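You operate a simulated robot arm through the tools that you are given. There is no shell and no other tool. Be economical: measure what you need, move in short steps, check, and stop when the job is done.

Carry out the task below with a simulated robot arm. There is one attempt and no reset: what you move stays moved.

## Task
Put things in order on the top of the low carton stack. At the end: one of the cups from the top of the low carton stack is on top of the brown small box (marked "Lot 26") on the top of the low carton stack; the white square tube from the top of the low carton stack stands on top of the beige tape roll; the white melon jar is in the grey tub; the beige pad stands on top of the cream filter; whatever was shut is shut again. Leave all else as you found it, and nothing knocked over.

Only the result counts: the job must be done as asked and must still hold three seconds after the hand-in. Knocking over, shifting, dropping, spilling or breaking anything else fails it.

## Robot
A 7-joint arm with a two-finger parallel gripper, fixed in place. Base frame: the origin is at the foot of the arm, x ahead of it, y to its left, z up; the work surface is at about z = 0. Units: mm, rad, N and s.
With the tool pointing down near the work surface it reaches from about 220 to 580 mm from the base axis. Its first joint turns from -1.152 to 1.152 rad. Payload 2.5 kg.
Tool frame: the origin (TCP) lies between the finger pads and is the grasp point; the fingertips stand 23 mm ahead of it; z points along the fingers, y is the line along which they close. Largest opening 94 mm; finger width 38, thickness 10; the body of the gripper, 54 by 96 mm, starts 39 mm behind the TCP.
Orientation is told as [roll, pitch, yaw] about the base's x, y, z axes, in that order, counted from this pose: with the fingers straight down and closing along the base's y, the tool's x points along the base's -x, its y along +y and its z along -z.

## Interface
- The arm moves only by the tool servo_tool. Its argument "moves" is a list of rows, each an object (a shift or turn left out is 0, a gripper value left out holds the last) with "translation": the shift along the tool's x, y, z in units of 40 mm (1.0 is 40 mm), a list of three; "dr": the turn, a rotation vector about the tool's x, y, z in units of 4 degrees (1.0 is 4 degrees), a list of three. In form: [{"translation": [x, y, z], "dr": [ax, ay, az]}, ...]. A call has 1 to 12 rows; each row shifts and turns the commanded pose from where the row before left it, along the tool's axes as they then stand. "jaw" is the closure, from 0 (fully open) to 1 (shut), set as the call begins (left out, the last holds). A call with a number of a shift or a turn outside -1 to 1 is refused whole. Rows are played at 5 a second. More than 50 mm and 0.15 rad between two rows, or a gripper value outside its range, and nothing of the call is played. Where a pose cannot be reached the arm comes as near as it can. A force on the tool above 40 N (or 10 N above the force at the start of the call, whichever is more), or a blocked arm, ends the call early, and 0.2 s more pass. Each finger travels about 108 mm/s and halts on what it meets, pressing with about 21 N; the grip force reading is that of the motor and also rises with nothing between the fingers. The clock runs only during rows and for 0.2 s after the last one: add rows that do not move to give the fingers time. It gives the time, the measured TCP pose, the force on the tool (base axes), the opening and the grip force at its end, in the units of the frame above (readings bear some noise).
- Cameras (640 x 400 px; columns grow to the right, rows downward): "scene" is fixed at [110.4, -400.3, 547.2]; the picture's right is [0.89, -0.46, 0.00], its down [-0.25, -0.48, -0.84] and it looks along [0.38, 0.75, -0.54] (base axes); focal length 311 px, centre (320, 200). "wrist" rides on the gripper at [-39, 0, -44] in the tool frame; the picture's right is [0.00, -1.00, 0.00], its down [0.97, 0.00, -0.24] and it looks along [0.24, 0.00, 0.97] (tool axes); focal length 218 px, centre (320, 200).
- grab_frame(camera): a new picture of that camera. The clock stands still meanwhile.
- locate(camera, pixels): there is no depth. For up to 12 entries [column, row, z] of the newest picture of that camera ("zoom" is the newest enlarged one), the place [x, y] in the base frame at which the ray of that pixel passes the height z, good to about 3 mm. The clock stands still meanwhile.
- zoom(camera, box): a new picture of the part [left, top, right, bottom] of that camera's present view, enlarged. The clock stands still meanwhile.
- close_job(): hands the job in; it is judged then, once.

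Work in short steps. Measure before you move; look again where a grasp or a placing could have gone wrong, and mend it. You have 80 turns and 38 pictures in all, those below and enlarged ones among them. Open the gripper and draw the arm clear of the work before you hand the job in, unless the task says otherwise; then end with one line.

The tools are called after ">>>" as name(argument=value, ...) on one line, values as JSON. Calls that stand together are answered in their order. servo_tool: Moves the arm, as the interface text tells. Its arguments: {"type":"object","properties":{"moves":{"type":"array"},"jaw":{"type":"number"}},"required":["moves"]} The other tools are called the same way: grab_frame (camera) takes a picture; locate (camera, pixels) gives the place at which the rays of pixels pass given heights; zoom (camera, box) takes an enlarged picture of a part of a camera's view; close_job () hands the job in.

At the start:

```text
time: 0.0
position: [413.5, 182.9, 360.2]
orientation: [0.001, 0.001, 0.0]
wrist_force: [-0.4, -0.3, 0.2]
gripper_width: 93.8
grasp_force: 0.1
```

scene: 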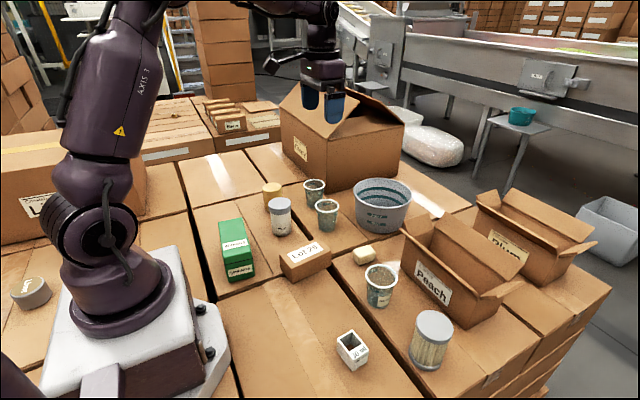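
wrist: 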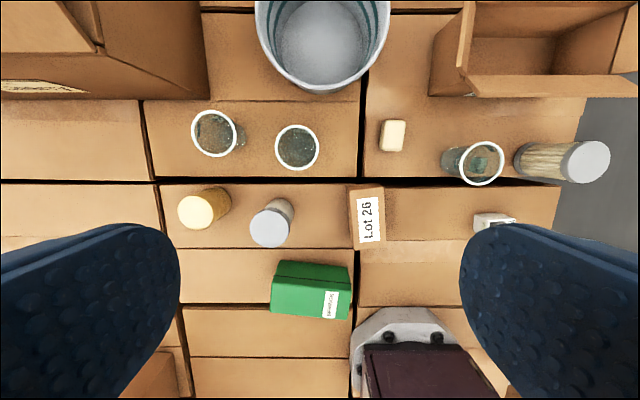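

I'll enlarge the scene picture to identify the objects: labels on the jars, the roll and the filter.

>>> zoom(camera="scene", box=[200, 160, 420, 298])

>>> zoom(camera="scene", box=[320, 230, 500, 380])

>>> zoom(camera="scene", box=[0, 240, 110, 340])

```text
2.90 times, centred on (310, 229) of scene
```

zoom: 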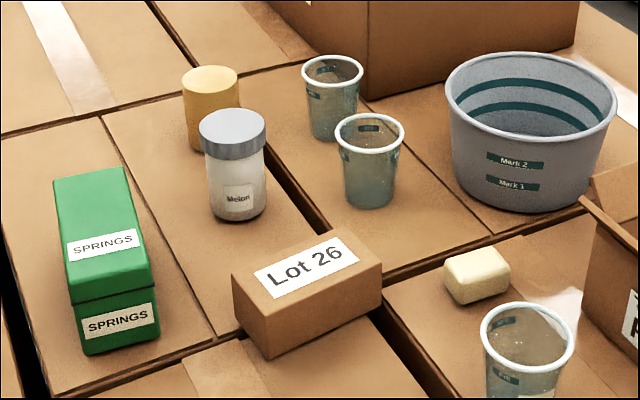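

```text
2.67 times, centred on (410, 305) of scene
```

zoom: 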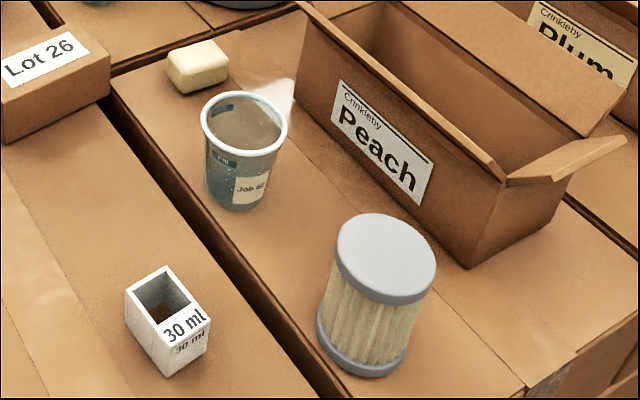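

```text
4.00 times, centred on (55, 290) of scene
```

zoom: 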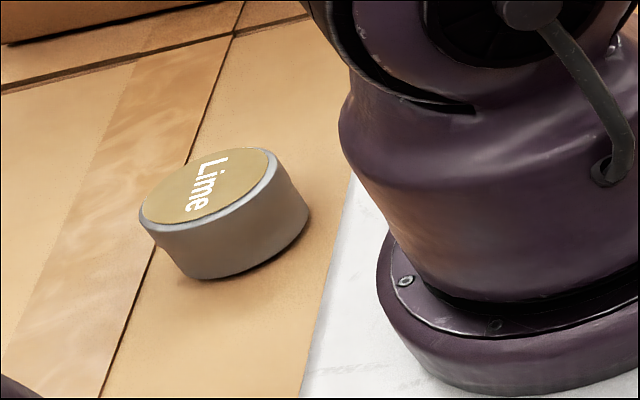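

The melon jar, the Lot 26 box, the tub, the pad at (364,254), the filter at (430,340) and the tube at (352,350) are identified. The yellowish cylinder at (272,194) is probably the tape roll, so I'll check it from above and locate the bases.

>>> zoom(camera="wrist", box=[160, 90, 360, 260])

>>> zoom(camera="wrist", box=[340, 90, 620, 260])

>>> locate(camera="scene", pixels=[[281, 235, 0], [280, 203, 75], [272, 208, 0], [272, 187, 45], [327, 230, 0], [327, 205, 70], [315, 206, 0], [378, 305, 0], [381, 272, 80], [429, 368, 0], [434, 326, 90], [352, 368, 0]])

>>> locate(camera="wrist", pixels=[[195, 213, 50], [269, 229, 80], [297, 147, 75], [213, 133, 75], [393, 136, 20], [482, 162, 80], [585, 162, 95], [490, 219, 45], [369, 219, 40], [322, 40, 90]])

```text
2.35 times, centred on (260, 175) of wrist
```

zoom: 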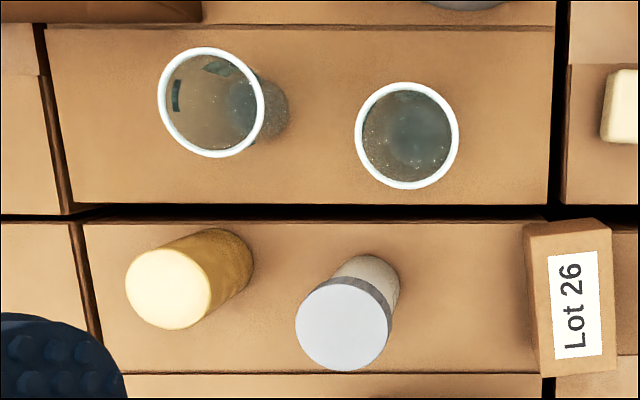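

```text
2.29 times, centred on (480, 175) of wrist
```

zoom: 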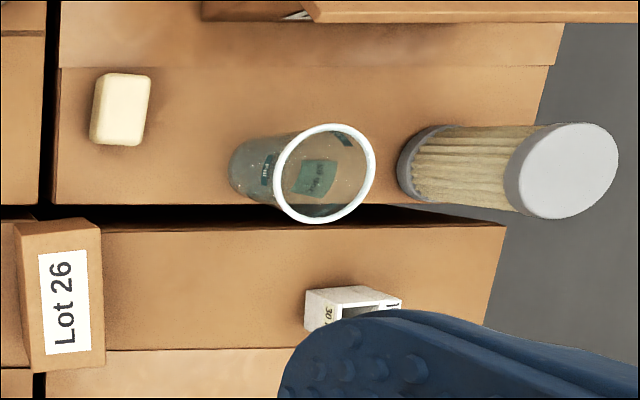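

```text
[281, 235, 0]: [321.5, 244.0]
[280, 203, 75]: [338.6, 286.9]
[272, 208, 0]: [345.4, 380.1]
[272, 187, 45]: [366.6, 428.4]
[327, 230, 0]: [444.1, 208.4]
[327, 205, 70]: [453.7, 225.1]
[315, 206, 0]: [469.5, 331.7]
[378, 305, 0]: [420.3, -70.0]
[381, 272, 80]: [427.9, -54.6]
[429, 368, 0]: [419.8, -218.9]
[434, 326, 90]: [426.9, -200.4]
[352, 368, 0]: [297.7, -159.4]
```

```text
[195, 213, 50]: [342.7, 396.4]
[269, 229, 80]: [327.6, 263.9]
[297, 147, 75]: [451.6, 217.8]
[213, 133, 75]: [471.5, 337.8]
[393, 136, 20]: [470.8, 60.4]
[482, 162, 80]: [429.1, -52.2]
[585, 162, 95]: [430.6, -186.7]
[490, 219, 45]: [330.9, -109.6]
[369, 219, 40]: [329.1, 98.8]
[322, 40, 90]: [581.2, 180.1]
```

Triangulating gives jar ≈(331,261) h 93, roll ≈(351,383) h 72, cup A ≈(450,218) h 76, cup C ≈(428,-53) h 78, filter ≈(430,-198) h 85. Next I'll measure the tub, Lot 26 box corners and tube.

>>> locate(camera="scene", pixels=[[383, 193, 85], [382, 233, 0], [354, 192, 85], [412, 192, 85], [353, 340, 45], [351, 371, 0], [290, 281, 0], [292, 268, 40], [331, 259, 40], [316, 242, 40], [281, 255, 40], [362, 263, 0]])

>>> locate(camera="wrist", pixels=[[358, 250, 40], [387, 248, 40], [383, 188, 40], [348, 189, 40], [389, 36, 85], [256, 12, 85], [322, 93, 85], [270, 315, 60], [350, 318, 60], [272, 262, 60]])

```text
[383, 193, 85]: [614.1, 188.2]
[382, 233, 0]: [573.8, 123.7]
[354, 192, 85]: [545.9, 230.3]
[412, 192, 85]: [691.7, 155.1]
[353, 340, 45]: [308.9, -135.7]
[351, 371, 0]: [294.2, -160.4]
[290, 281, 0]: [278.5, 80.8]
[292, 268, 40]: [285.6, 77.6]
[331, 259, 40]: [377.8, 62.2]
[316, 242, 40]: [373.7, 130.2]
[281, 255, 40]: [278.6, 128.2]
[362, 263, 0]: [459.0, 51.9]
```

```text
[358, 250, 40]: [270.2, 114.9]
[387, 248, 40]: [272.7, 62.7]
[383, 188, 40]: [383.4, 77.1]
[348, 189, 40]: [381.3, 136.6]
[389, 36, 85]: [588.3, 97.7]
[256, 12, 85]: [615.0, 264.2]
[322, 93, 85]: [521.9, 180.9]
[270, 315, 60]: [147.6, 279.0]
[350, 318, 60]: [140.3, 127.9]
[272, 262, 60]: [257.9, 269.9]
```

The tub centre is at about (605,180), beyond nominal reach. I'll test reach above its near part before picking anything up.

>>> servo_tool(moves=[{"translation": [-0.68, -0.04, 0.79]}, {"translation": [-0.68, -0.04, 0.79]}, {"translation": [-0.68, -0.04, 0.79]}, {"translation": [-0.68, -0.04, 0.79]}, {"translation": [-0.68, -0.04, 0.79]}, {"translation": [-0.68, -0.04, 0.79]}, {}])

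>>> grab_frame(camera="wrist")

>>> grab_frame(camera="scene")

```text
time: 1.6
position: [577.0, 174.4, 165.9]
orientation: [0.0, -0.001, 0.001]
wrist_force: [-0.6, -1.1, 0.7]
gripper_width: 94.3
grasp_force: 0.0
```

```text
30 pictures are left
```

wrist: 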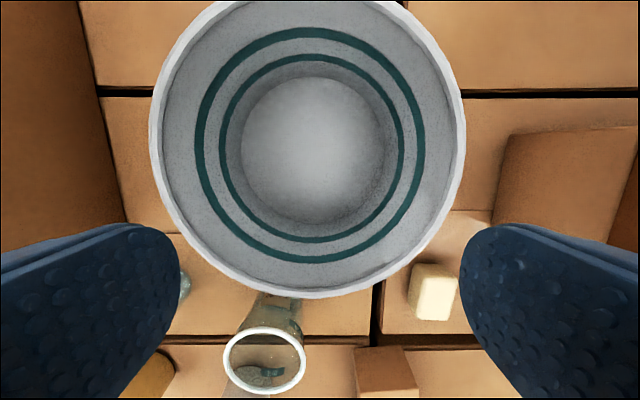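

```text
29 pictures are left
```

scene: 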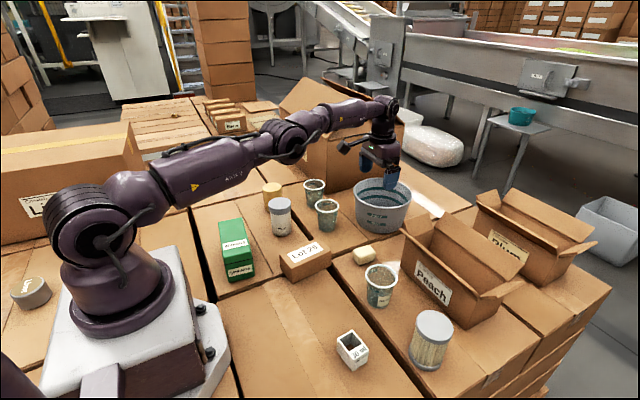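

The arm reached (577,174,166). I'll locate the tub rim and floor in this view.

>>> locate(camera="wrist", pixels=[[149, 140, 90], [464, 140, 90], [305, 297, 90], [242, 148, 3], [386, 148, 3], [313, 222, 3], [313, 77, 3], [434, 293, 20], [319, 263, 50], [320, 28, 50]])

```text
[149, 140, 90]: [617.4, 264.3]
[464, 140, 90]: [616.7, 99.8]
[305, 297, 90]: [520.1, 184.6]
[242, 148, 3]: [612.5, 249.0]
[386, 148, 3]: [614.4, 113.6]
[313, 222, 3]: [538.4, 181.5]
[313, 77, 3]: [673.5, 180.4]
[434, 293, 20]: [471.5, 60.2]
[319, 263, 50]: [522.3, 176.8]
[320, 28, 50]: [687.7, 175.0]
```

Tub centre ≈(605,182), floor radius ≈65, so the jar target is (585,177). I'll test reach down inside the empty tub to z≈72.

>>> servo_tool(moves=[{"translation": [-0.2, 0.07, 0.3]}, {"translation": [0, 0, 0.5]}, {"translation": [0, 0, 0.5]}, {"translation": [0, 0, 0.5]}, {"translation": [0, 0, 0.5]}, {}], jaw=0.15)

```text
time: 2.5
position: [578.6, 175.6, 117.3]
orientation: [0.003, -0.018, -0.003]
wrist_force: [-1.8, 0.3, 12.4]
gripper_width: 80.3
grasp_force: 0.2
out of reach, approached as far as the arm can: row 1
stopped in row 4: the force on the tool passed its limit (the readings are from after the stop); the commanded pose is now the measured one
```

It stopped at z≈117 with 12 N upward, so I'll look for a contact.

>>> zoom(camera="scene", box=[240, 70, 440, 240])

>>> grab_frame(camera="wrist")

```text
2.35 times, centred on (340, 155) of scene
```

zoom: 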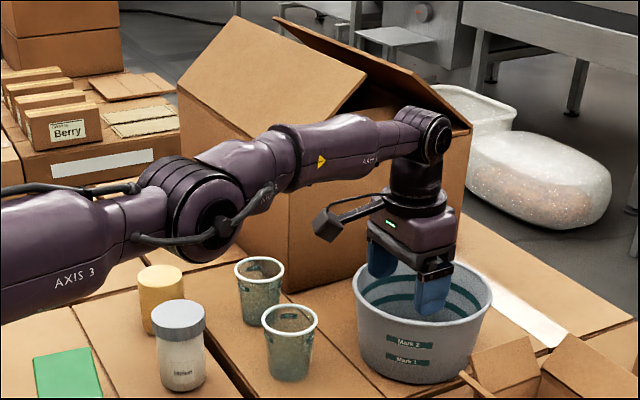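

```text
27 pictures are left
```

wrist: 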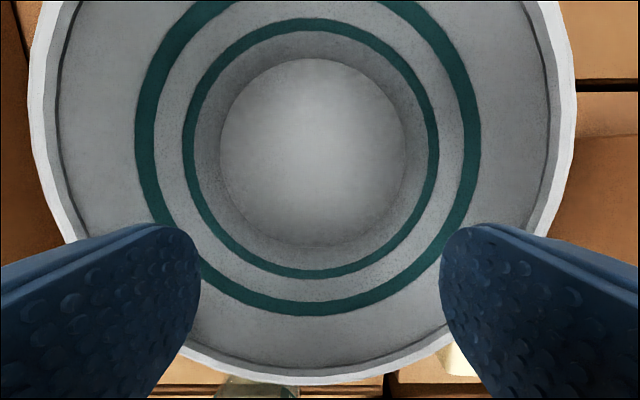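

The tool was beyond reach with the fingers straight down. I'll use a 20° outward tilt instead, grasping and placing the jar in the same tilted pose so the jar stays upright. First I lift, go above the jar, then yaw and tilt.

>>> servo_tool(moves=[{"translation": [0, 0, -0.75]}, {"translation": [0, 0, -0.75]}, {"translation": [0, 0, -0.75]}, {"translation": [0.886, 0.304, 0]}, {"translation": [0.886, 0.304, 0]}, {"translation": [0.886, 0.304, 0]}, {"translation": [0.886, 0.304, 0]}, {"translation": [0.886, 0.304, 0]}, {"translation": [0.886, 0.304, 0]}, {"translation": [0.886, 0.304, 0]}, {}], jaw=0)

>>> servo_tool(moves=[{"dr": [0, 0, -0.84]}, {"dr": [0, 0, -0.84]}, {"dr": [0, 0, -0.84]}, {"dr": [0, 0, -0.84]}, {"dr": [0, 0, -0.84]}, {"dr": [0, -1, 0]}, {"dr": [0, -1, 0]}, {"dr": [0, -1, 0]}, {"dr": [0, -1, 0]}, {"dr": [0, -1, 0]}, {}])

>>> grab_frame(camera="scene")

```text
time: 5.0
position: [489.2, 341.4, 222.8]
orientation: [0.0, -0.01, -0.002]
wrist_force: [0.0, 0.2, 0.2]
gripper_width: 94.0
grasp_force: 0.0
out of reach, approached as far as the arm can: row 4, 5, 6, 7, 8, 9, 10
```

```text
time: 7.3
position: [535.5, 373.4, 230.3]
orientation: [-0.003, -0.362, 0.295]
wrist_force: [-0.3, 0.1, -0.4]
gripper_width: 93.9
grasp_force: 0.0
out of reach, approached as far as the arm can: row 6, 7, 8, 9, 10
```

```text
26 pictures are left
```

scene: 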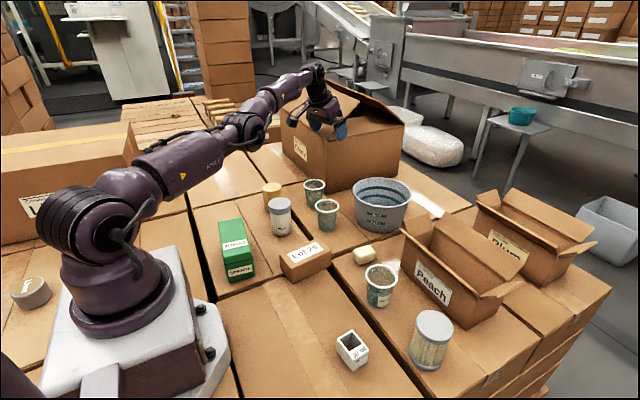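

The arm went the wrong way: it is at (535,373,230), close above the carton flap, with no force. I'll check with a null row and a small upward step to see how the commanded pose behaves.

>>> servo_tool(moves=[{"translation": [-0.09, 0, -0.23]}, {}])

>>> zoom(camera="scene", box=[240, 40, 440, 200])

```text
time: 8.0
position: [535.5, 372.9, 239.9]
orientation: [-0.003, -0.361, 0.292]
wrist_force: [0.8, -0.6, 0.4]
gripper_width: 94.0
grasp_force: 0.0
```

```text
2.50 times, centred on (340, 120) of scene
```

zoom: 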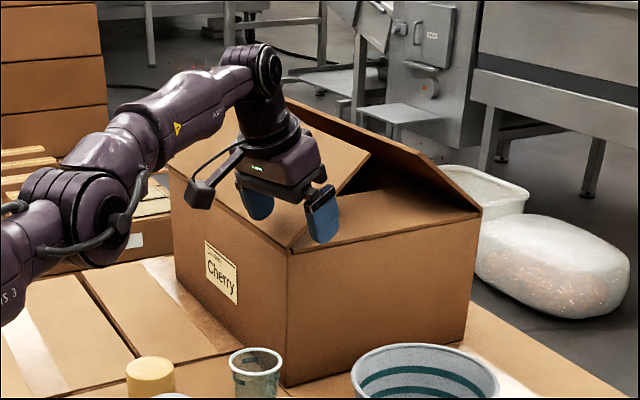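

The arm now follows commands; it had been stuck in the stretched singular pose. I'll rise 60 mm, then retreat radially in small steps, checking.

>>> servo_tool(moves=[{"translation": [-0.26, 0, -0.7]}, {"translation": [-0.26, 0, -0.7]}, {"translation": [0.47, 0, -0.17]}, {"translation": [0.47, 0, -0.17]}, {}])

```text
time: 9.2
position: [515.4, 374.9, 307.1]
orientation: [-0.003, -0.362, 0.293]
wrist_force: [-0.1, -0.2, 0.0]
gripper_width: 93.9
grasp_force: 0.0
out of reach, approached as far as the arm can: row 1, 2, 3, 4
```

It lags but moves inward. I'll keep retreating toward the base axis.

>>> servo_tool(moves=[{"translation": [0.67, -0.23, -0.24]}, {"translation": [0.67, -0.23, -0.24]}, {"translation": [0.67, -0.23, -0.24]}, {"translation": [0.67, -0.23, -0.24]}, {}])

```text
time: 10.3
position: [512.0, 375.5, 310.3]
orientation: [-0.003, -0.361, 0.293]
wrist_force: [0.4, 0.7, -1.7]
gripper_width: 94.1
grasp_force: 0.0
out of reach, approached as far as the arm can: row 1, 2, 3, 4
```

Stuck going inward. I'll undo the tilt and yaw, since a wrist joint may be at its limit, then test again.

>>> servo_tool(moves=[{"dr": [0, 1, 0]}, {"dr": [0, 1, 0]}, {"dr": [0, 1, 0]}, {"dr": [0, 1, 0]}, {"dr": [0, 1, 0]}, {}])

>>> servo_tool(moves=[{"translation": [0, -0.5, -0.3]}, {"translation": [0, -0.5, -0.3]}, {"translation": [0, -0.5, 0]}, {"translation": [0, -0.5, 0]}, {}])

>>> grab_frame(camera="scene")

```text
time: 11.8
position: [473.0, 339.1, 301.8]
orientation: [-0.001, -0.01, 0.29]
wrist_force: [-1.1, -0.7, -0.4]
gripper_width: 94.3
grasp_force: 0.1
out of reach, approached as far as the arm can: row 1, 2, 3, 4, 5
```

```text
time: 12.9
position: [497.0, 261.8, 326.7]
orientation: [-0.002, -0.01, 0.292]
wrist_force: [-0.3, -0.9, -0.4]
gripper_width: 93.9
grasp_force: 0.0
```

```text
24 pictures are left
```

scene: 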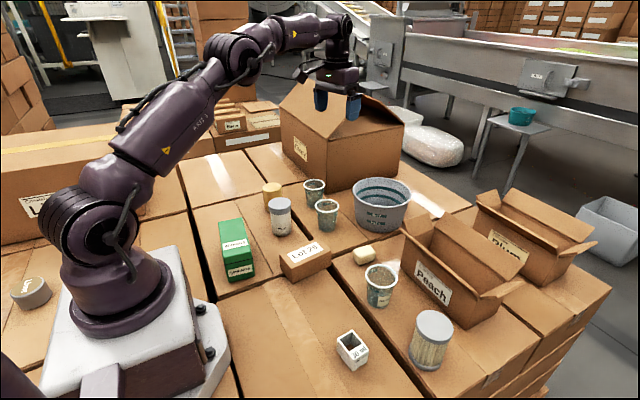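

Free again, with the elbow visibly bent. I'll retreat inward.

>>> servo_tool(moves=[{"translation": [0.6, 0.1, 0]}, {"translation": [0.6, 0.1, 0]}, {"translation": [0.6, 0.1, 0]}, {"translation": [0.6, 0.1, 0]}, {}])

```text
time: 14.2
position: [400.6, 249.9, 322.7]
orientation: [-0.004, -0.013, 0.292]
wrist_force: [0.1, 0.3, -0.1]
gripper_width: 93.8
grasp_force: 0.0
```

Good. Now I'll tilt 20° here and move above the jar.

>>> servo_tool(moves=[{"dr": [0, -0.966, 0]}, {"dr": [0, -0.966, 0]}, {"dr": [0, -0.966, 0]}, {"dr": [0, -0.966, 0]}, {"dr": [0, -0.966, 0]}, {"translation": [0.506, 0.154, 0.466]}, {"translation": [0.506, 0.154, 0.466]}, {"translation": [0.506, 0.154, 0.466]}, {"translation": [0.506, 0.154, 0.466]}, {"translation": [0.506, 0.154, 0.466]}, {}])

>>> grab_frame(camera="wrist")

```text
time: 16.6
position: [331.3, 262.6, 200.8]
orientation: [-0.002, -0.35, 0.29]
wrist_force: [-0.3, -0.5, -0.2]
gripper_width: 94.2
grasp_force: 0.0
```

```text
23 pictures are left
```

wrist: 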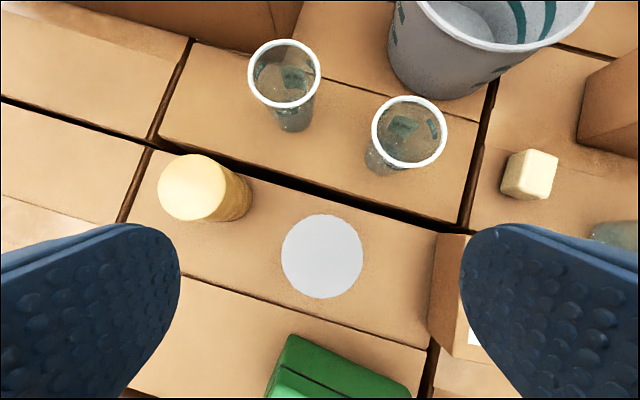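

I'll refine the jar, roll and neighbours from this view.

>>> locate(camera="wrist", pixels=[[322, 256, 93], [281, 256, 93], [364, 256, 93], [193, 187, 72], [158, 187, 72], [226, 187, 72], [409, 131, 76], [284, 73, 76], [292, 335, 60], [408, 390, 60]])

```text
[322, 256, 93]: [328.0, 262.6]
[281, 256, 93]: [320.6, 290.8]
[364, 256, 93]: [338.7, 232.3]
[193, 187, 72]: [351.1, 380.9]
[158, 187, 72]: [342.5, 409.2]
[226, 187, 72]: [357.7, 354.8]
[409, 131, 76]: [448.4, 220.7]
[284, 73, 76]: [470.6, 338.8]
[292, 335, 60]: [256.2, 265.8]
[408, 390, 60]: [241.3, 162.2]
```

Jar axis ≈(329,262), diameter ≈59. I descend vertically to z≈67 and close.

>>> servo_tool(moves=[{"translation": [0.24, 0, 0.63]}, {"translation": [0.24, 0, 0.63]}, {"translation": [0.24, 0, 0.63]}, {"translation": [0.24, 0, 0.63]}, {"translation": [0.23, 0, 0.62]}, {}])

>>> servo_tool(moves=[{}, {}, {}], jaw=0.45)

```text
time: 17.9
position: [327.8, 260.2, 70.1]
orientation: [-0.004, -0.349, 0.292]
wrist_force: [-0.4, 1.3, -0.1]
gripper_width: 94.0
grasp_force: 0.1
```

```text
time: 18.8
position: [328.4, 261.4, 71.0]
orientation: [-0.003, -0.349, 0.292]
wrist_force: [0.7, -1.4, 0.5]
gripper_width: 58.3
grasp_force: 20.9
```

Gripped at 58.3 mm. I lift 130 mm and check before the transfer.

>>> servo_tool(moves=[{"translation": [-0.222, 0, -0.61]}, {"translation": [-0.222, 0, -0.61]}, {"translation": [-0.222, 0, -0.61]}, {"translation": [-0.222, 0, -0.61]}, {"translation": [-0.222, 0, -0.61]}, {}])

>>> servo_tool(moves=[{"translation": [-0.651, -0.484, 0.237]}, {"translation": [-0.651, -0.484, 0.237]}, {"translation": [-0.651, -0.484, 0.237]}, {"translation": [-0.651, -0.484, 0.237]}, {"translation": [-0.651, -0.484, 0.237]}, {"translation": [-0.651, -0.484, 0.237]}, {"translation": [-0.651, -0.484, 0.237]}, {"translation": [-0.651, -0.484, 0.237]}, {}])

>>> grab_frame(camera="scene")

```text
time: 20.1
position: [329.0, 259.1, 197.1]
orientation: [-0.003, -0.349, 0.294]
wrist_force: [-0.4, -0.2, -2.1]
gripper_width: 58.5
grasp_force: 21.0
```

```text
time: 22.1
position: [587.2, 174.0, 195.2]
orientation: [-0.004, -0.349, 0.293]
wrist_force: [-0.4, -0.7, -2.0]
gripper_width: 58.4
grasp_force: 21.0
```

```text
22 pictures are left
```

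scene: 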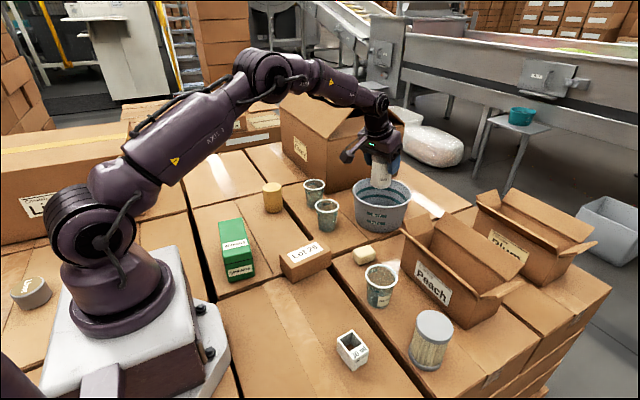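

Jar held upright above the tub. I lower it inside, the last bit slowly.

>>> servo_tool(moves=[{"translation": [0.16, 0.03, 0.47]}, {"translation": [0.16, 0.03, 0.47]}, {"translation": [0.16, 0.03, 0.47]}, {"translation": [0.17, 0.03, 0.47]}, {"translation": [0.17, 0, 0.47]}, {"translation": [0.08, 0, 0.22]}, {}])

>>> servo_tool(moves=[{"translation": [0.02, 0, 0.05]}, {"translation": [0.02, 0, 0.05]}, {"translation": [0.02, 0, 0.05]}, {}])

```text
time: 23.8
position: [585.6, 179.3, 88.2]
orientation: [-0.003, -0.349, 0.294]
wrist_force: [-0.1, -0.4, -1.3]
gripper_width: 58.4
grasp_force: 21.2
```

```text
time: 24.8
position: [585.1, 181.2, 80.6]
orientation: [-0.004, -0.348, 0.294]
wrist_force: [-0.8, 0.3, -1.3]
gripper_width: 58.3
grasp_force: 20.5
```

Still hanging (Fz −1.3). I continue in 2 mm steps.

>>> servo_tool(moves=[{"translation": [0.017, 0, 0.047]}, {"translation": [0.017, 0, 0.047]}, {}])

>>> servo_tool(moves=[{"translation": [0.017, 0, 0.047]}, {}])

```text
time: 25.6
position: [583.4, 180.8, 77.7]
orientation: [-0.005, -0.35, 0.292]
wrist_force: [1.2, -0.1, -1.8]
gripper_width: 58.5
grasp_force: 20.6
```

```text
time: 26.1
position: [583.5, 180.8, 74.2]
orientation: [-0.004, -0.349, 0.294]
wrist_force: [0.0, -0.6, -1.8]
gripper_width: 58.4
grasp_force: 21.1
```

One or two more millimetres, watching for contact.

>>> servo_tool(moves=[{"translation": [0.009, 0, 0.024]}, {}])

>>> servo_tool(moves=[{"translation": [0.009, 0, 0.024]}, {}])

```text
time: 26.8
position: [585.8, 180.6, 73.5]
orientation: [-0.004, -0.349, 0.293]
wrist_force: [0.5, 0.9, -0.9]
gripper_width: 58.4
grasp_force: 20.8
```

```text
time: 27.4
position: [584.8, 179.1, 72.9]
orientation: [-0.003, -0.352, 0.293]
wrist_force: [-1.2, -1.1, 2.0]
gripper_width: 58.3
grasp_force: 21.0
```

Contact (Fz +2). I open partly, then rise vertically.

>>> servo_tool(moves=[{}, {}], jaw=0.18)

>>> servo_tool(moves=[{"translation": [-0.1, 0, -0.28]}, {"translation": [-0.222, 0, -0.61]}, {"translation": [-0.222, 0, -0.61]}, {"translation": [-0.222, 0, -0.61]}, {"translation": [-0.222, 0, -0.61]}, {"translation": [-0.222, 0, -0.61]}, {}])

>>> grab_frame(camera="scene")

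```text
time: 27.9
position: [583.7, 180.7, 72.8]
orientation: [-0.004, -0.348, 0.294]
wrist_force: [-0.1, 1.0, -0.3]
gripper_width: 77.1
grasp_force: 0.1
```

```text
time: 29.6
position: [585.6, 184.0, 215.3]
orientation: [-0.005, -0.35, 0.292]
wrist_force: [-0.3, 0.6, 0.0]
gripper_width: 77.3
grasp_force: 0.0
```

```text
21 pictures are left
```

scene: 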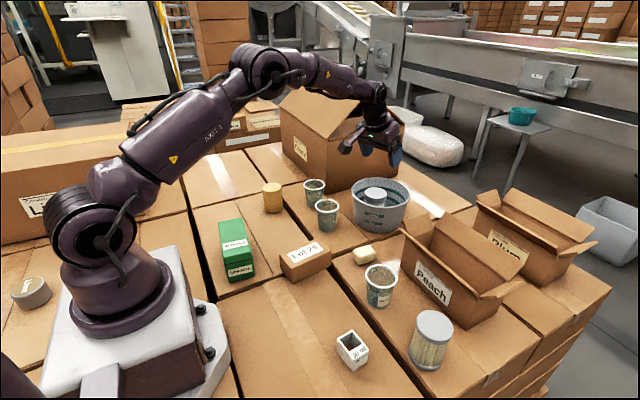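

The jar stands in the tub. Next is the pad: I retreat to above it, and return to a straight-down, zero-yaw pose.

>>> servo_tool(moves=[{"translation": [0.686, -0.426, -0.25]}, {"translation": [0.686, -0.426, -0.25]}, {"translation": [0.686, -0.426, -0.25]}, {"translation": [0.686, -0.426, -0.25]}, {"translation": [0.686, -0.426, -0.25]}, {}], jaw=0)

>>> servo_tool(moves=[{"dr": [0, 1, 0]}, {"dr": [0, 1, 0]}, {"dr": [0, 1, 0]}, {"dr": [0, 1, 0]}, {"dr": [0, 1, 0]}, {"dr": [0, 0, 0.84]}, {"dr": [0, 0, 0.84]}, {"dr": [0, 0, 0.84]}, {"dr": [0, 0, 0.84]}, {"dr": [0, 0, 0.84]}, {}])

>>> grab_frame(camera="wrist")

```text
time: 30.9
position: [469.5, 60.2, 214.4]
orientation: [-0.002, -0.35, 0.293]
wrist_force: [0.0, 0.1, 0.0]
gripper_width: 94.1
grasp_force: 0.0
```

```text
time: 33.4
position: [469.8, 58.0, 214.6]
orientation: [-0.003, -0.002, -0.001]
wrist_force: [0.1, 0.0, -0.1]
gripper_width: 93.9
grasp_force: 0.1
```

```text
20 pictures are left
```

wrist: 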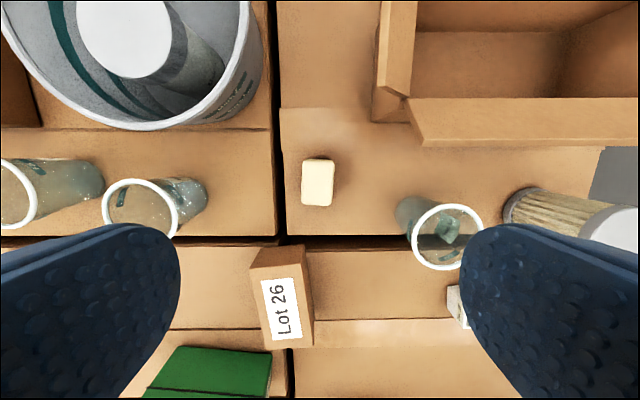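

I'll locate the pad corners, the Peach box's near edges, the Lot 26 box and cup C.

>>> locate(camera="wrist", pixels=[[303, 160, 22], [334, 159, 22], [331, 205, 22], [302, 205, 22], [420, 147, 90], [406, 98, 90], [375, 120, 0], [448, 237, 77], [259, 281, 45], [302, 278, 45], [313, 346, 45], [271, 350, 45]])

>>> zoom(camera="scene", box=[330, 225, 410, 275])

```text
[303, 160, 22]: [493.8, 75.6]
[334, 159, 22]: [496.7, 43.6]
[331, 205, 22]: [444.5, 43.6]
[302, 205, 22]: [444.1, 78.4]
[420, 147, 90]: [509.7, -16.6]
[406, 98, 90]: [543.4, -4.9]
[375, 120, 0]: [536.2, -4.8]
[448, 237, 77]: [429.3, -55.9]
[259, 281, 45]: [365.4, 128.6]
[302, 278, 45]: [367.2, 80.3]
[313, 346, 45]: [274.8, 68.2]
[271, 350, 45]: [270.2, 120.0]
```

```text
8.00 times, centred on (370, 250) of scene
```

zoom: 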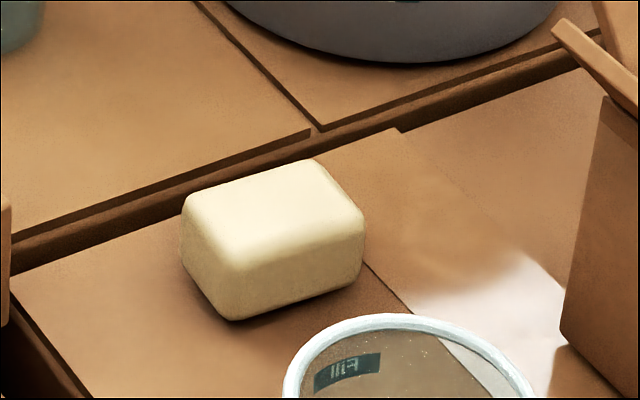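

Pad ≈50×33×25, centre (470,60), with the Peach flap clear of the fingers. Descend to z≈28 and close along y.

>>> servo_tool(moves=[{"translation": [0, 0.03, 0.9]}, {"translation": [0, 0, 0.9]}, {"translation": [0, 0, 0.9]}, {"translation": [0, 0, 0.9]}, {"translation": [0, 0, 0.6]}, {"translation": [0, 0, 0.44]}, {}])

>>> servo_tool(moves=[{}, {}, {}], jaw=0.72)

```text
time: 35.0
position: [467.3, 59.5, 28.4]
orientation: [-0.003, -0.002, -0.001]
wrist_force: [-0.1, 0.0, -0.2]
gripper_width: 94.0
grasp_force: 0.0
```

```text
time: 35.8
position: [466.8, 59.2, 28.1]
orientation: [-0.003, 0.0, -0.001]
wrist_force: [0.2, 0.3, 0.7]
gripper_width: 33.7
grasp_force: 21.1
```

Gripped at 33.7. Lift and carry over to the filter.

>>> servo_tool(moves=[{"translation": [0, 0, -0.86]}, {"translation": [0, 0, -0.86]}, {"translation": [0, 0, -0.86]}, {"translation": [0, 0, -0.86]}, {"translation": [0, 0, -0.86]}, {}])

>>> servo_tool(moves=[{"translation": [0.143, -0.92, 0]}, {"translation": [0.143, -0.92, 0]}, {"translation": [0.143, -0.92, 0]}, {"translation": [0.143, -0.92, 0]}, {"translation": [0.143, -0.92, 0]}, {"translation": [0.143, -0.92, 0]}, {"translation": [0.143, -0.92, 0]}, {}])

>>> grab_frame(camera="wrist")

```text
time: 37.1
position: [468.3, 59.8, 203.8]
orientation: [-0.002, 0.0, -0.002]
wrist_force: [-0.1, -0.1, 0.1]
gripper_width: 33.9
grasp_force: 21.0
```

```text
time: 39.0
position: [430.4, -198.6, 205.6]
orientation: [-0.002, -0.001, -0.002]
wrist_force: [0.3, 0.3, 0.5]
gripper_width: 33.9
grasp_force: 21.0
```

```text
18 pictures are left
```

wrist: 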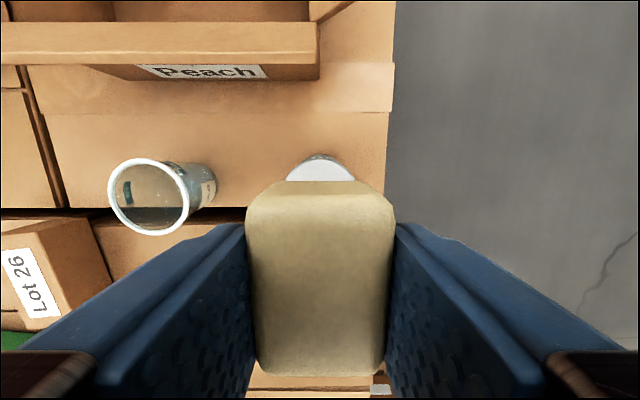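

The pad is held, with the filter's far edge visible at (321,155) and sides at (287,179) and (355,179). I'll locate it.

>>> locate(camera="wrist", pixels=[[321, 155, 85], [287, 179, 85], [355, 179, 85]])

>>> zoom(camera="scene", box=[350, 220, 510, 380])

```text
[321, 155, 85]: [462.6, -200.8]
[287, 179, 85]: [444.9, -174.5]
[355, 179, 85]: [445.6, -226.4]
```

```text
2.50 times, centred on (430, 300) of scene
```

zoom: 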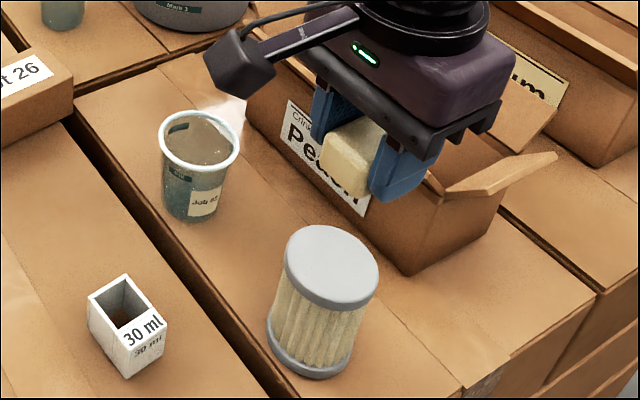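

Filter centre ≈(431,-200). I lower quickly to z≈122, then in small steps.

>>> servo_tool(moves=[{"translation": [0.02, -0.03, 0.6]}, {"translation": [0, 0, 0.6]}, {"translation": [0, 0, 0.5]}, {"translation": [0, 0, 0.4]}, {}])

>>> servo_tool(moves=[{"translation": [0, 0, 0.05]}, {"translation": [0, 0, 0.05]}, {}])

```text
time: 40.1
position: [430.9, -201.5, 120.9]
orientation: [-0.002, -0.002, -0.003]
wrist_force: [0.7, -0.2, -0.3]
gripper_width: 33.7
grasp_force: 21.2
```

```text
time: 41.0
position: [430.6, -201.5, 117.4]
orientation: [-0.006, -0.005, -0.001]
wrist_force: [-3.7, 4.1, 29.5]
gripper_width: 34.5
grasp_force: 21.4
```

Contact at about z=118. I ease back up 2 mm and check the force before release.

>>> servo_tool(moves=[{"translation": [0, 0, -0.04]}, {}])

```text
time: 41.5
position: [430.4, -202.4, 116.6]
orientation: [-0.004, -0.008, -0.001]
wrist_force: [6.4, 0.6, 21.1]
gripper_width: 34.2
grasp_force: 21.0
```

Still pressing; raise another 1.5 mm.

>>> servo_tool(moves=[{"translation": [0, 0, -0.04]}, {}])

>>> zoom(camera="scene", box=[370, 240, 490, 380])

```text
time: 42.1
position: [427.8, -201.7, 118.3]
orientation: [0.001, -0.001, -0.001]
wrist_force: [7.4, 0.3, 11.4]
gripper_width: 34.1
grasp_force: 20.6
```

```text
2.86 times, centred on (430, 310) of scene
```

zoom: 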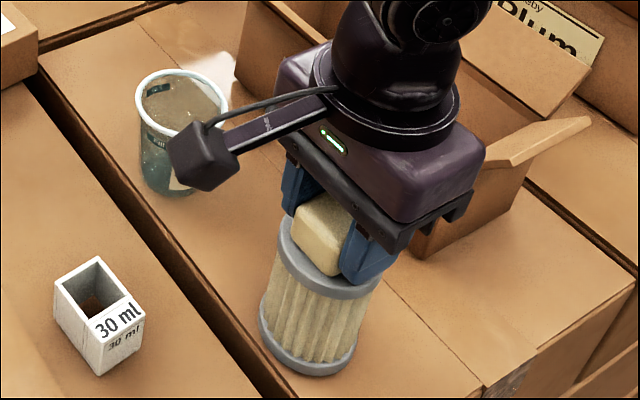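

Pad sits on the filter lid. I raise 1 mm more and release by opening partly.

>>> servo_tool(moves=[{"translation": [0, 0, -0.025]}, {}])

>>> servo_tool(moves=[{}, {}], jaw=0.45)

>>> servo_tool(moves=[{"translation": [0, 0, -0.2]}, {"translation": [0, 0, -0.6]}, {"translation": [0, 0, -0.8]}, {"translation": [0, 0, -0.8]}, {}])

>>> grab_frame(camera="wrist")

```text
time: 42.8
position: [427.7, -200.6, 117.5]
orientation: [-0.003, 0.004, -0.003]
wrist_force: [3.3, -0.8, 5.4]
gripper_width: 33.9
grasp_force: 21.1
```

```text
time: 43.4
position: [427.6, -202.4, 118.3]
orientation: [-0.003, 0.0, -0.002]
wrist_force: [-0.3, 0.1, 0.1]
gripper_width: 51.6
grasp_force: 0.0
```

```text
time: 44.5
position: [429.0, -204.0, 212.0]
orientation: [-0.004, 0.001, -0.002]
wrist_force: [0.2, -0.1, -0.6]
gripper_width: 51.9
grasp_force: 0.1
```

```text
15 pictures are left
```

wrist: 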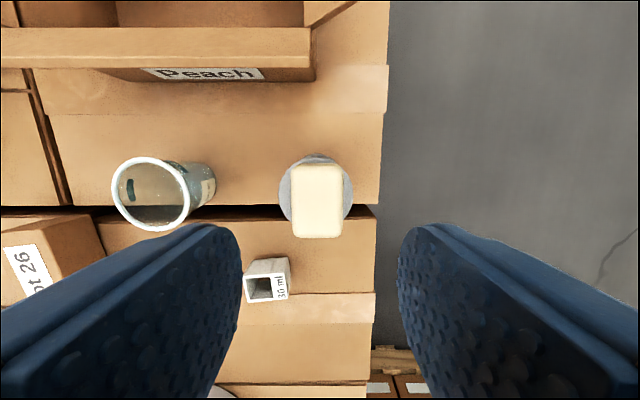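

The pad stands on the filter. Next the white tube at (267,282) in the wrist view; I'll enlarge it for its corners.

>>> zoom(camera="wrist", box=[230, 245, 310, 310])

```text
6.15 times, centred on (270, 278) of wrist
```

zoom: 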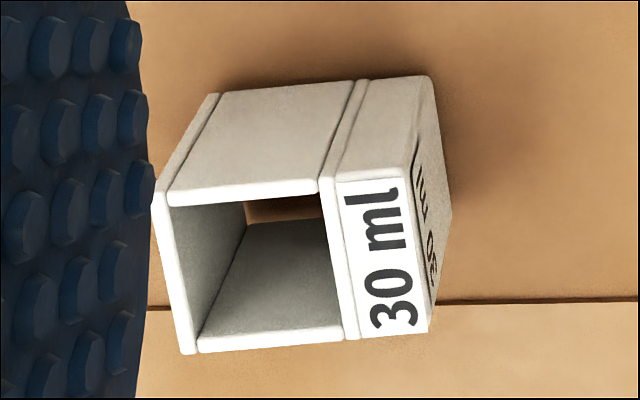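

I'll locate the tube's top corners (assuming h≈30) and cross-check with the scene.

>>> locate(camera="zoom", pixels=[[158, 195, 30], [407, 172, 30], [430, 335, 30], [185, 352, 30], [435, 80, 0], [450, 215, 0], [218, 95, 0]])

>>> locate(camera="scene", pixels=[[337, 348, 30], [353, 332, 30], [368, 349, 30], [352, 360, 30], [353, 371, 0], [368, 361, 0], [338, 354, 0]])

```text
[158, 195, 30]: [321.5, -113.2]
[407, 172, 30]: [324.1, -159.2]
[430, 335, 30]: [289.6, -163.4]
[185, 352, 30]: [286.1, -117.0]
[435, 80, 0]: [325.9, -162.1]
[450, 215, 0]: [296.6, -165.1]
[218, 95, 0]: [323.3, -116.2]
```

```text
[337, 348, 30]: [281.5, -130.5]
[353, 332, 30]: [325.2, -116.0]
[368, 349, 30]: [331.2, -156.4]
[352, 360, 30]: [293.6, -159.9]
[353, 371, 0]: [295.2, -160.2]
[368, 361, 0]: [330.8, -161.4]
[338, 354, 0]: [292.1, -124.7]
```

Tube footprint ≈45(y)×35(x), centre (308,-139), yaw ≈+0.09 rad, h≈30. I go above it, turn to match, and descend to z≈28.

>>> servo_tool(moves=[{"translation": [0.756, 0.406, 0.2]}, {"translation": [0.756, 0.406, 0.4]}, {"translation": [0.756, 0.406, 0.5]}, {"translation": [0.756, 0.406, 0.5]}, {"dr": [0, 0, -0.65]}, {"dr": [0, 0, -0.65]}, {}], jaw=0)

>>> servo_tool(moves=[{"translation": [0, 0, 0.8]}, {"translation": [0, 0, 0.8]}, {"translation": [0, 0, 0.8]}, {"translation": [0, 0, 0.3]}, {}])

>>> grab_frame(camera="wrist")

```text
time: 46.1
position: [307.0, -136.3, 150.2]
orientation: [-0.004, -0.001, 0.088]
wrist_force: [-0.1, 0.7, 0.0]
gripper_width: 93.9
grasp_force: 0.0
```

```text
time: 47.4
position: [307.8, -137.6, 44.1]
orientation: [-0.003, -0.001, 0.09]
wrist_force: [0.2, 0.5, 0.2]
gripper_width: 94.0
grasp_force: 0.1
```

```text
13 pictures are left
```

wrist: 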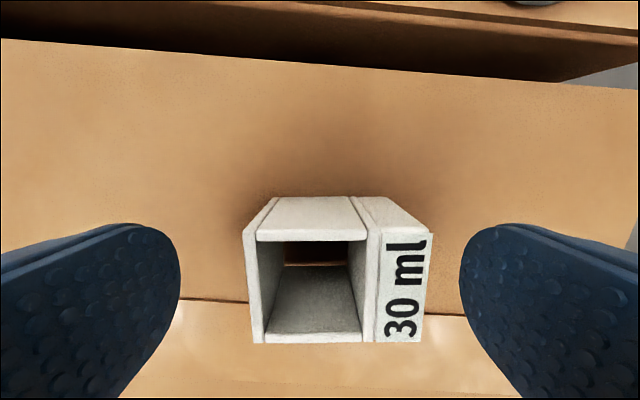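

Aligned between the fingers. I'll check the centre, then descend.

>>> locate(camera="wrist", pixels=[[244, 230, 32], [430, 232, 32], [422, 342, 32], [254, 342, 32], [273, 197, 0], [383, 197, 0]])

>>> servo_tool(moves=[{"translation": [0, 0, 0.3]}, {"translation": [0, 0, 0.1]}, {}])

>>> servo_tool(moves=[{}, {}, {}], jaw=0.6)

```text
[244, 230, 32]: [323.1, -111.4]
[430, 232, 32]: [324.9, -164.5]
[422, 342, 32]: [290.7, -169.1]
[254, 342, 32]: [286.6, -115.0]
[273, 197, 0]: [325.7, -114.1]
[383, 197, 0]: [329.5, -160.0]
```

```text
time: 48.1
position: [307.0, -136.8, 27.7]
orientation: [-0.003, -0.001, 0.09]
wrist_force: [-0.5, -0.6, 0.4]
gripper_width: 94.1
grasp_force: 0.0
```

```text
time: 49.0
position: [307.3, -137.4, 28.0]
orientation: [-0.005, -0.002, 0.089]
wrist_force: [-0.1, -0.6, 0.2]
gripper_width: 47.4
grasp_force: 21.2
```

Gripped (47.4). Lift and carry toward the tape roll at (351,382).

>>> servo_tool(moves=[{"translation": [0, 0, -0.6]}, {"translation": [0, 0, -0.9]}, {"translation": [0, 0, -0.9]}, {"translation": [0, 0, -0.9]}, {"translation": [0, 0, -0.9]}, {}])

>>> servo_tool(moves=[{"translation": [-0.14, 0.8, 0]}, {"translation": [-0.14, 0.8, 0]}, {"translation": [-0.14, 0.8, 0]}, {"translation": [-0.14, 0.8, 0]}, {"translation": [-0.14, 0.8, 0]}, {"translation": [-0.14, 0.8, 0]}, {"translation": [-0.14, 0.8, 0]}, {"translation": [-0.14, 0.8, 0]}, {}])

>>> servo_tool(moves=[{"translation": [-0.14, 0.8, 0]}, {"translation": [-0.14, 0.8, 0]}, {"translation": [-0.14, 0.8, 0]}, {"translation": [-0.14, 0.8, 0]}, {"translation": [-0.14, 0.8, 0]}, {"translation": [-0.14, 0.8, 0]}, {"translation": [-0.14, 0.8, 0]}, {}])

>>> grab_frame(camera="wrist")

```text
time: 50.4
position: [307.5, -131.4, 192.4]
orientation: [-0.003, 0.001, 0.089]
wrist_force: [-0.7, 0.2, 0.1]
gripper_width: 47.3
grasp_force: 20.6
```

```text
time: 52.4
position: [327.2, 126.3, 194.4]
orientation: [-0.004, 0.002, 0.088]
wrist_force: [0.2, 0.4, 0.2]
gripper_width: 46.9
grasp_force: 20.9
```

```text
time: 54.1
position: [345.7, 352.8, 192.2]
orientation: [-0.003, 0.0, 0.091]
wrist_force: [-0.7, 0.4, -0.3]
gripper_width: 47.1
grasp_force: 21.0
```

```text
12 pictures are left
```

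wrist: 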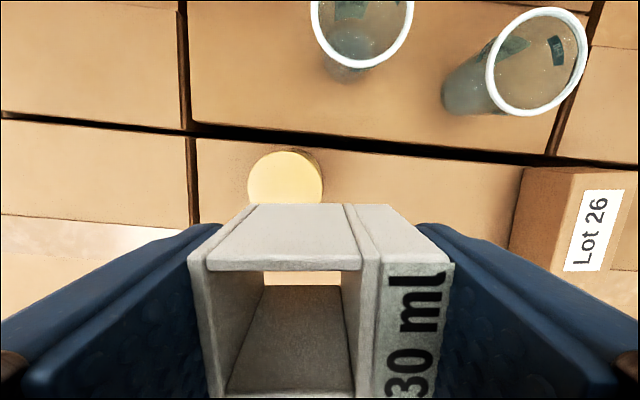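

Tube held. I'll locate the roll's top edges in this view.

>>> locate(camera="wrist", pixels=[[248, 187, 72], [323, 187, 72], [284, 150, 72]])

```text
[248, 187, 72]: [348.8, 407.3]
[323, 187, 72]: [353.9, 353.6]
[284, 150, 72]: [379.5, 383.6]
```

Roll centre ≈(352,381). I shift over it and lower to z≈112.

>>> servo_tool(moves=[{"translation": [-0.11, 0.345, 0]}, {"translation": [-0.11, 0.345, 0]}, {"translation": [0, 0, 0.6]}, {"translation": [0, 0, 0.6]}, {"translation": [0, 0, 0.5]}, {"translation": [0, 0, 0.3]}, {}])

>>> servo_tool(moves=[{"translation": [0, 0, 0.06]}, {}, {"translation": [0, 0, 0.06]}, {}])

```text
time: 55.8
position: [353.3, 378.8, 112.8]
orientation: [-0.003, -0.001, 0.087]
wrist_force: [-0.3, 0.7, -0.4]
gripper_width: 47.0
grasp_force: 20.8
```

```text
time: 56.8
position: [353.6, 378.7, 108.9]
orientation: [-0.002, 0.0, 0.089]
wrist_force: [1.0, 0.1, -0.3]
gripper_width: 46.9
grasp_force: 20.9
```

Still free. Down in 1.5 mm steps with a y nudge of +2 mm.

>>> servo_tool(moves=[{"translation": [0.02, 0.05, 0.04]}, {}, {"translation": [0, 0, 0.04]}, {}])

>>> servo_tool(moves=[{"translation": [0, 0, 0.04]}, {}])

>>> servo_tool(moves=[{"translation": [0, 0, 0.03]}, {}])

```text
time: 57.8
position: [353.5, 380.4, 105.2]
orientation: [-0.002, 0.0, 0.088]
wrist_force: [0.2, -0.4, -0.6]
gripper_width: 46.8
grasp_force: 21.1
```

```text
time: 58.4
position: [352.7, 381.3, 102.8]
orientation: [-0.001, 0.0, 0.09]
wrist_force: [-0.5, 0.2, 4.6]
gripper_width: 46.8
grasp_force: 21.1
```

```text
time: 59.0
position: [355.3, 380.7, 102.5]
orientation: [-0.002, -0.004, 0.088]
wrist_force: [-2.6, -4.3, 14.9]
gripper_width: 47.3
grasp_force: 21.6
```

Contact at z≈102.5 (15 N). I ease up 1 mm, release, and rise.

>>> servo_tool(moves=[{"translation": [0, 0, -0.03]}, {}])

>>> servo_tool(moves=[{}, {}], jaw=0.3)

>>> servo_tool(moves=[{"translation": [0, 0, -0.2]}, {"translation": [0, 0, -0.6]}, {"translation": [0, 0, -0.8]}, {"translation": [0, 0, -0.8]}, {}])

>>> grab_frame(camera="wrist")

```text
time: 59.5
position: [354.8, 380.3, 103.0]
orientation: [-0.003, 0.001, 0.089]
wrist_force: [1.1, 1.2, 4.1]
gripper_width: 47.1
grasp_force: 21.3
```

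```text
time: 60.1
position: [354.1, 382.2, 104.3]
orientation: [-0.003, 0.0, 0.088]
wrist_force: [0.0, 0.6, 0.5]
gripper_width: 65.9
grasp_force: 0.2
```

```text
time: 61.4
position: [352.6, 383.8, 201.1]
orientation: [-0.003, 0.001, 0.089]
wrist_force: [1.0, -0.6, -0.3]
gripper_width: 65.8
grasp_force: 0.1
```

```text
11 pictures are left
```

wrist: 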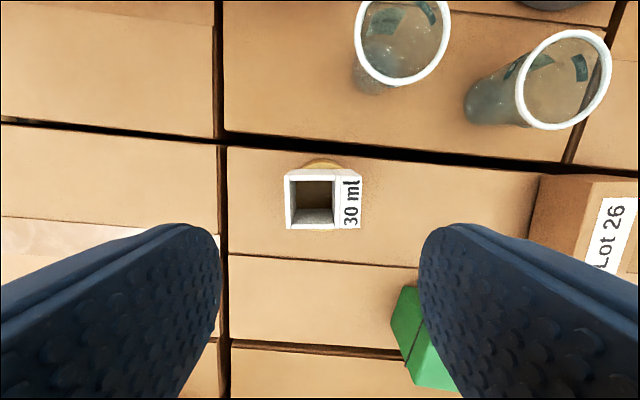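

Tube stands on the roll. Now the cup near (449,219): I move above it with the jaw open and look.

>>> servo_tool(moves=[{"translation": [-0.34, -0.72, 0]}, {"translation": [-0.34, -0.72, 0]}, {"translation": [-0.34, -0.72, 0]}, {"translation": [-0.34, -0.72, 0]}, {"translation": [-0.34, -0.72, 0]}, {"translation": [-0.34, -0.72, 0]}, {}], jaw=0)

>>> grab_frame(camera="wrist")

```text
time: 63.0
position: [449.7, 215.4, 200.0]
orientation: [-0.001, 0.0, 0.09]
wrist_force: [0.0, -0.1, -0.6]
gripper_width: 94.1
grasp_force: 0.0
```

```text
10 pictures are left
```

wrist: 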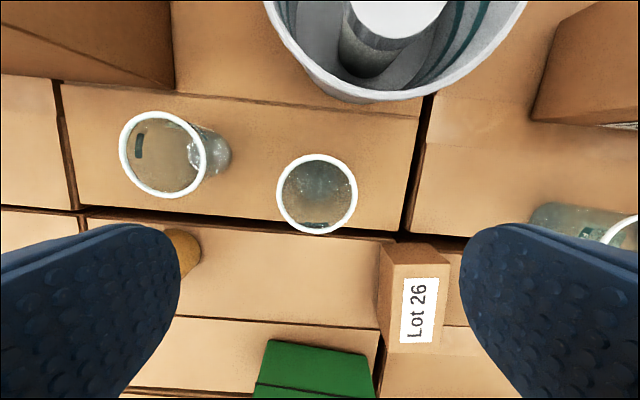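

>>> locate(camera="wrist", pixels=[[277, 194, 76], [358, 194, 76], [317, 154, 76], [317, 234, 76], [388, 263, 42], [450, 265, 42], [440, 351, 42], [387, 352, 42]])

```text
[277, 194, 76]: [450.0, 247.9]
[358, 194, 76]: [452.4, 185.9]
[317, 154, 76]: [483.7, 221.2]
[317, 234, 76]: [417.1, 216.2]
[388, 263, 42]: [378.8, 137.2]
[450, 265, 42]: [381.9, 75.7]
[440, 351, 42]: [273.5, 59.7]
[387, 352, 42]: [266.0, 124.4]
```

Cup centre (451,217). I descend to z≈56 and close gently.

>>> servo_tool(moves=[{"translation": [-0.04, 0.05, 0.8]}, {"translation": [0, 0, 0.8]}, {"translation": [0, 0, 0.8]}, {"translation": [0, 0, 0.8]}, {"translation": [0, 0, 0.4]}, {}])

>>> servo_tool(moves=[{}, {}, {}], jaw=0.42)

```text
time: 64.3
position: [451.0, 216.7, 55.1]
orientation: [-0.003, -0.001, 0.087]
wrist_force: [0.4, -0.3, 0.0]
gripper_width: 93.8
grasp_force: 0.0
```

```text
time: 65.2
position: [450.8, 215.8, 55.2]
orientation: [-0.003, 0.002, 0.089]
wrist_force: [-0.1, -0.1, -0.7]
gripper_width: 57.4
grasp_force: 20.7
```

Gripped at 57.4 mm. I lift slowly to keep any contents still.

>>> servo_tool(moves=[{"translation": [0, 0, -0.1]}, {"translation": [0, 0, -0.2]}, {"translation": [0, 0, -0.35]}, {"translation": [0, 0, -0.4]}, {"translation": [0, 0, -0.4]}, {"translation": [0, 0, -0.4]}, {"translation": [0, 0, -0.3]}, {"translation": [0, 0, -0.15]}, {}])

>>> grab_frame(camera="scene")

```text
time: 67.2
position: [452.9, 217.6, 149.7]
orientation: [-0.002, 0.002, 0.089]
wrist_force: [0.3, -0.7, 0.1]
gripper_width: 57.3
grasp_force: 20.8
```

```text
9 pictures are left
```

scene: 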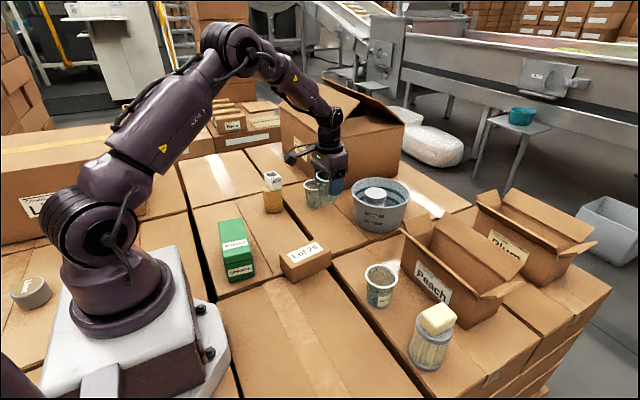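

Cup lifted. I refine the box top outline from the scene before moving.

>>> locate(camera="scene", pixels=[[279.7, 255.6, 42], [292, 266.5, 42], [331, 251.4, 42], [317, 239.5, 42], [292, 283, 0], [331, 268, 0]])

>>> zoom(camera="scene", box=[265, 225, 345, 295])

```text
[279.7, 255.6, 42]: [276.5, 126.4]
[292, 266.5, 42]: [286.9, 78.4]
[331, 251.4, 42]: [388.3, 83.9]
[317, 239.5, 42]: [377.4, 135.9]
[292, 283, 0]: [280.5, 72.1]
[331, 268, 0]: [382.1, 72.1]
```

```text
5.71 times, centred on (305, 260) of scene
```

zoom: 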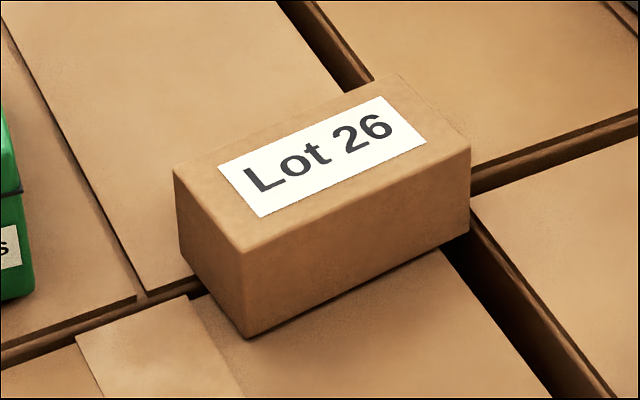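

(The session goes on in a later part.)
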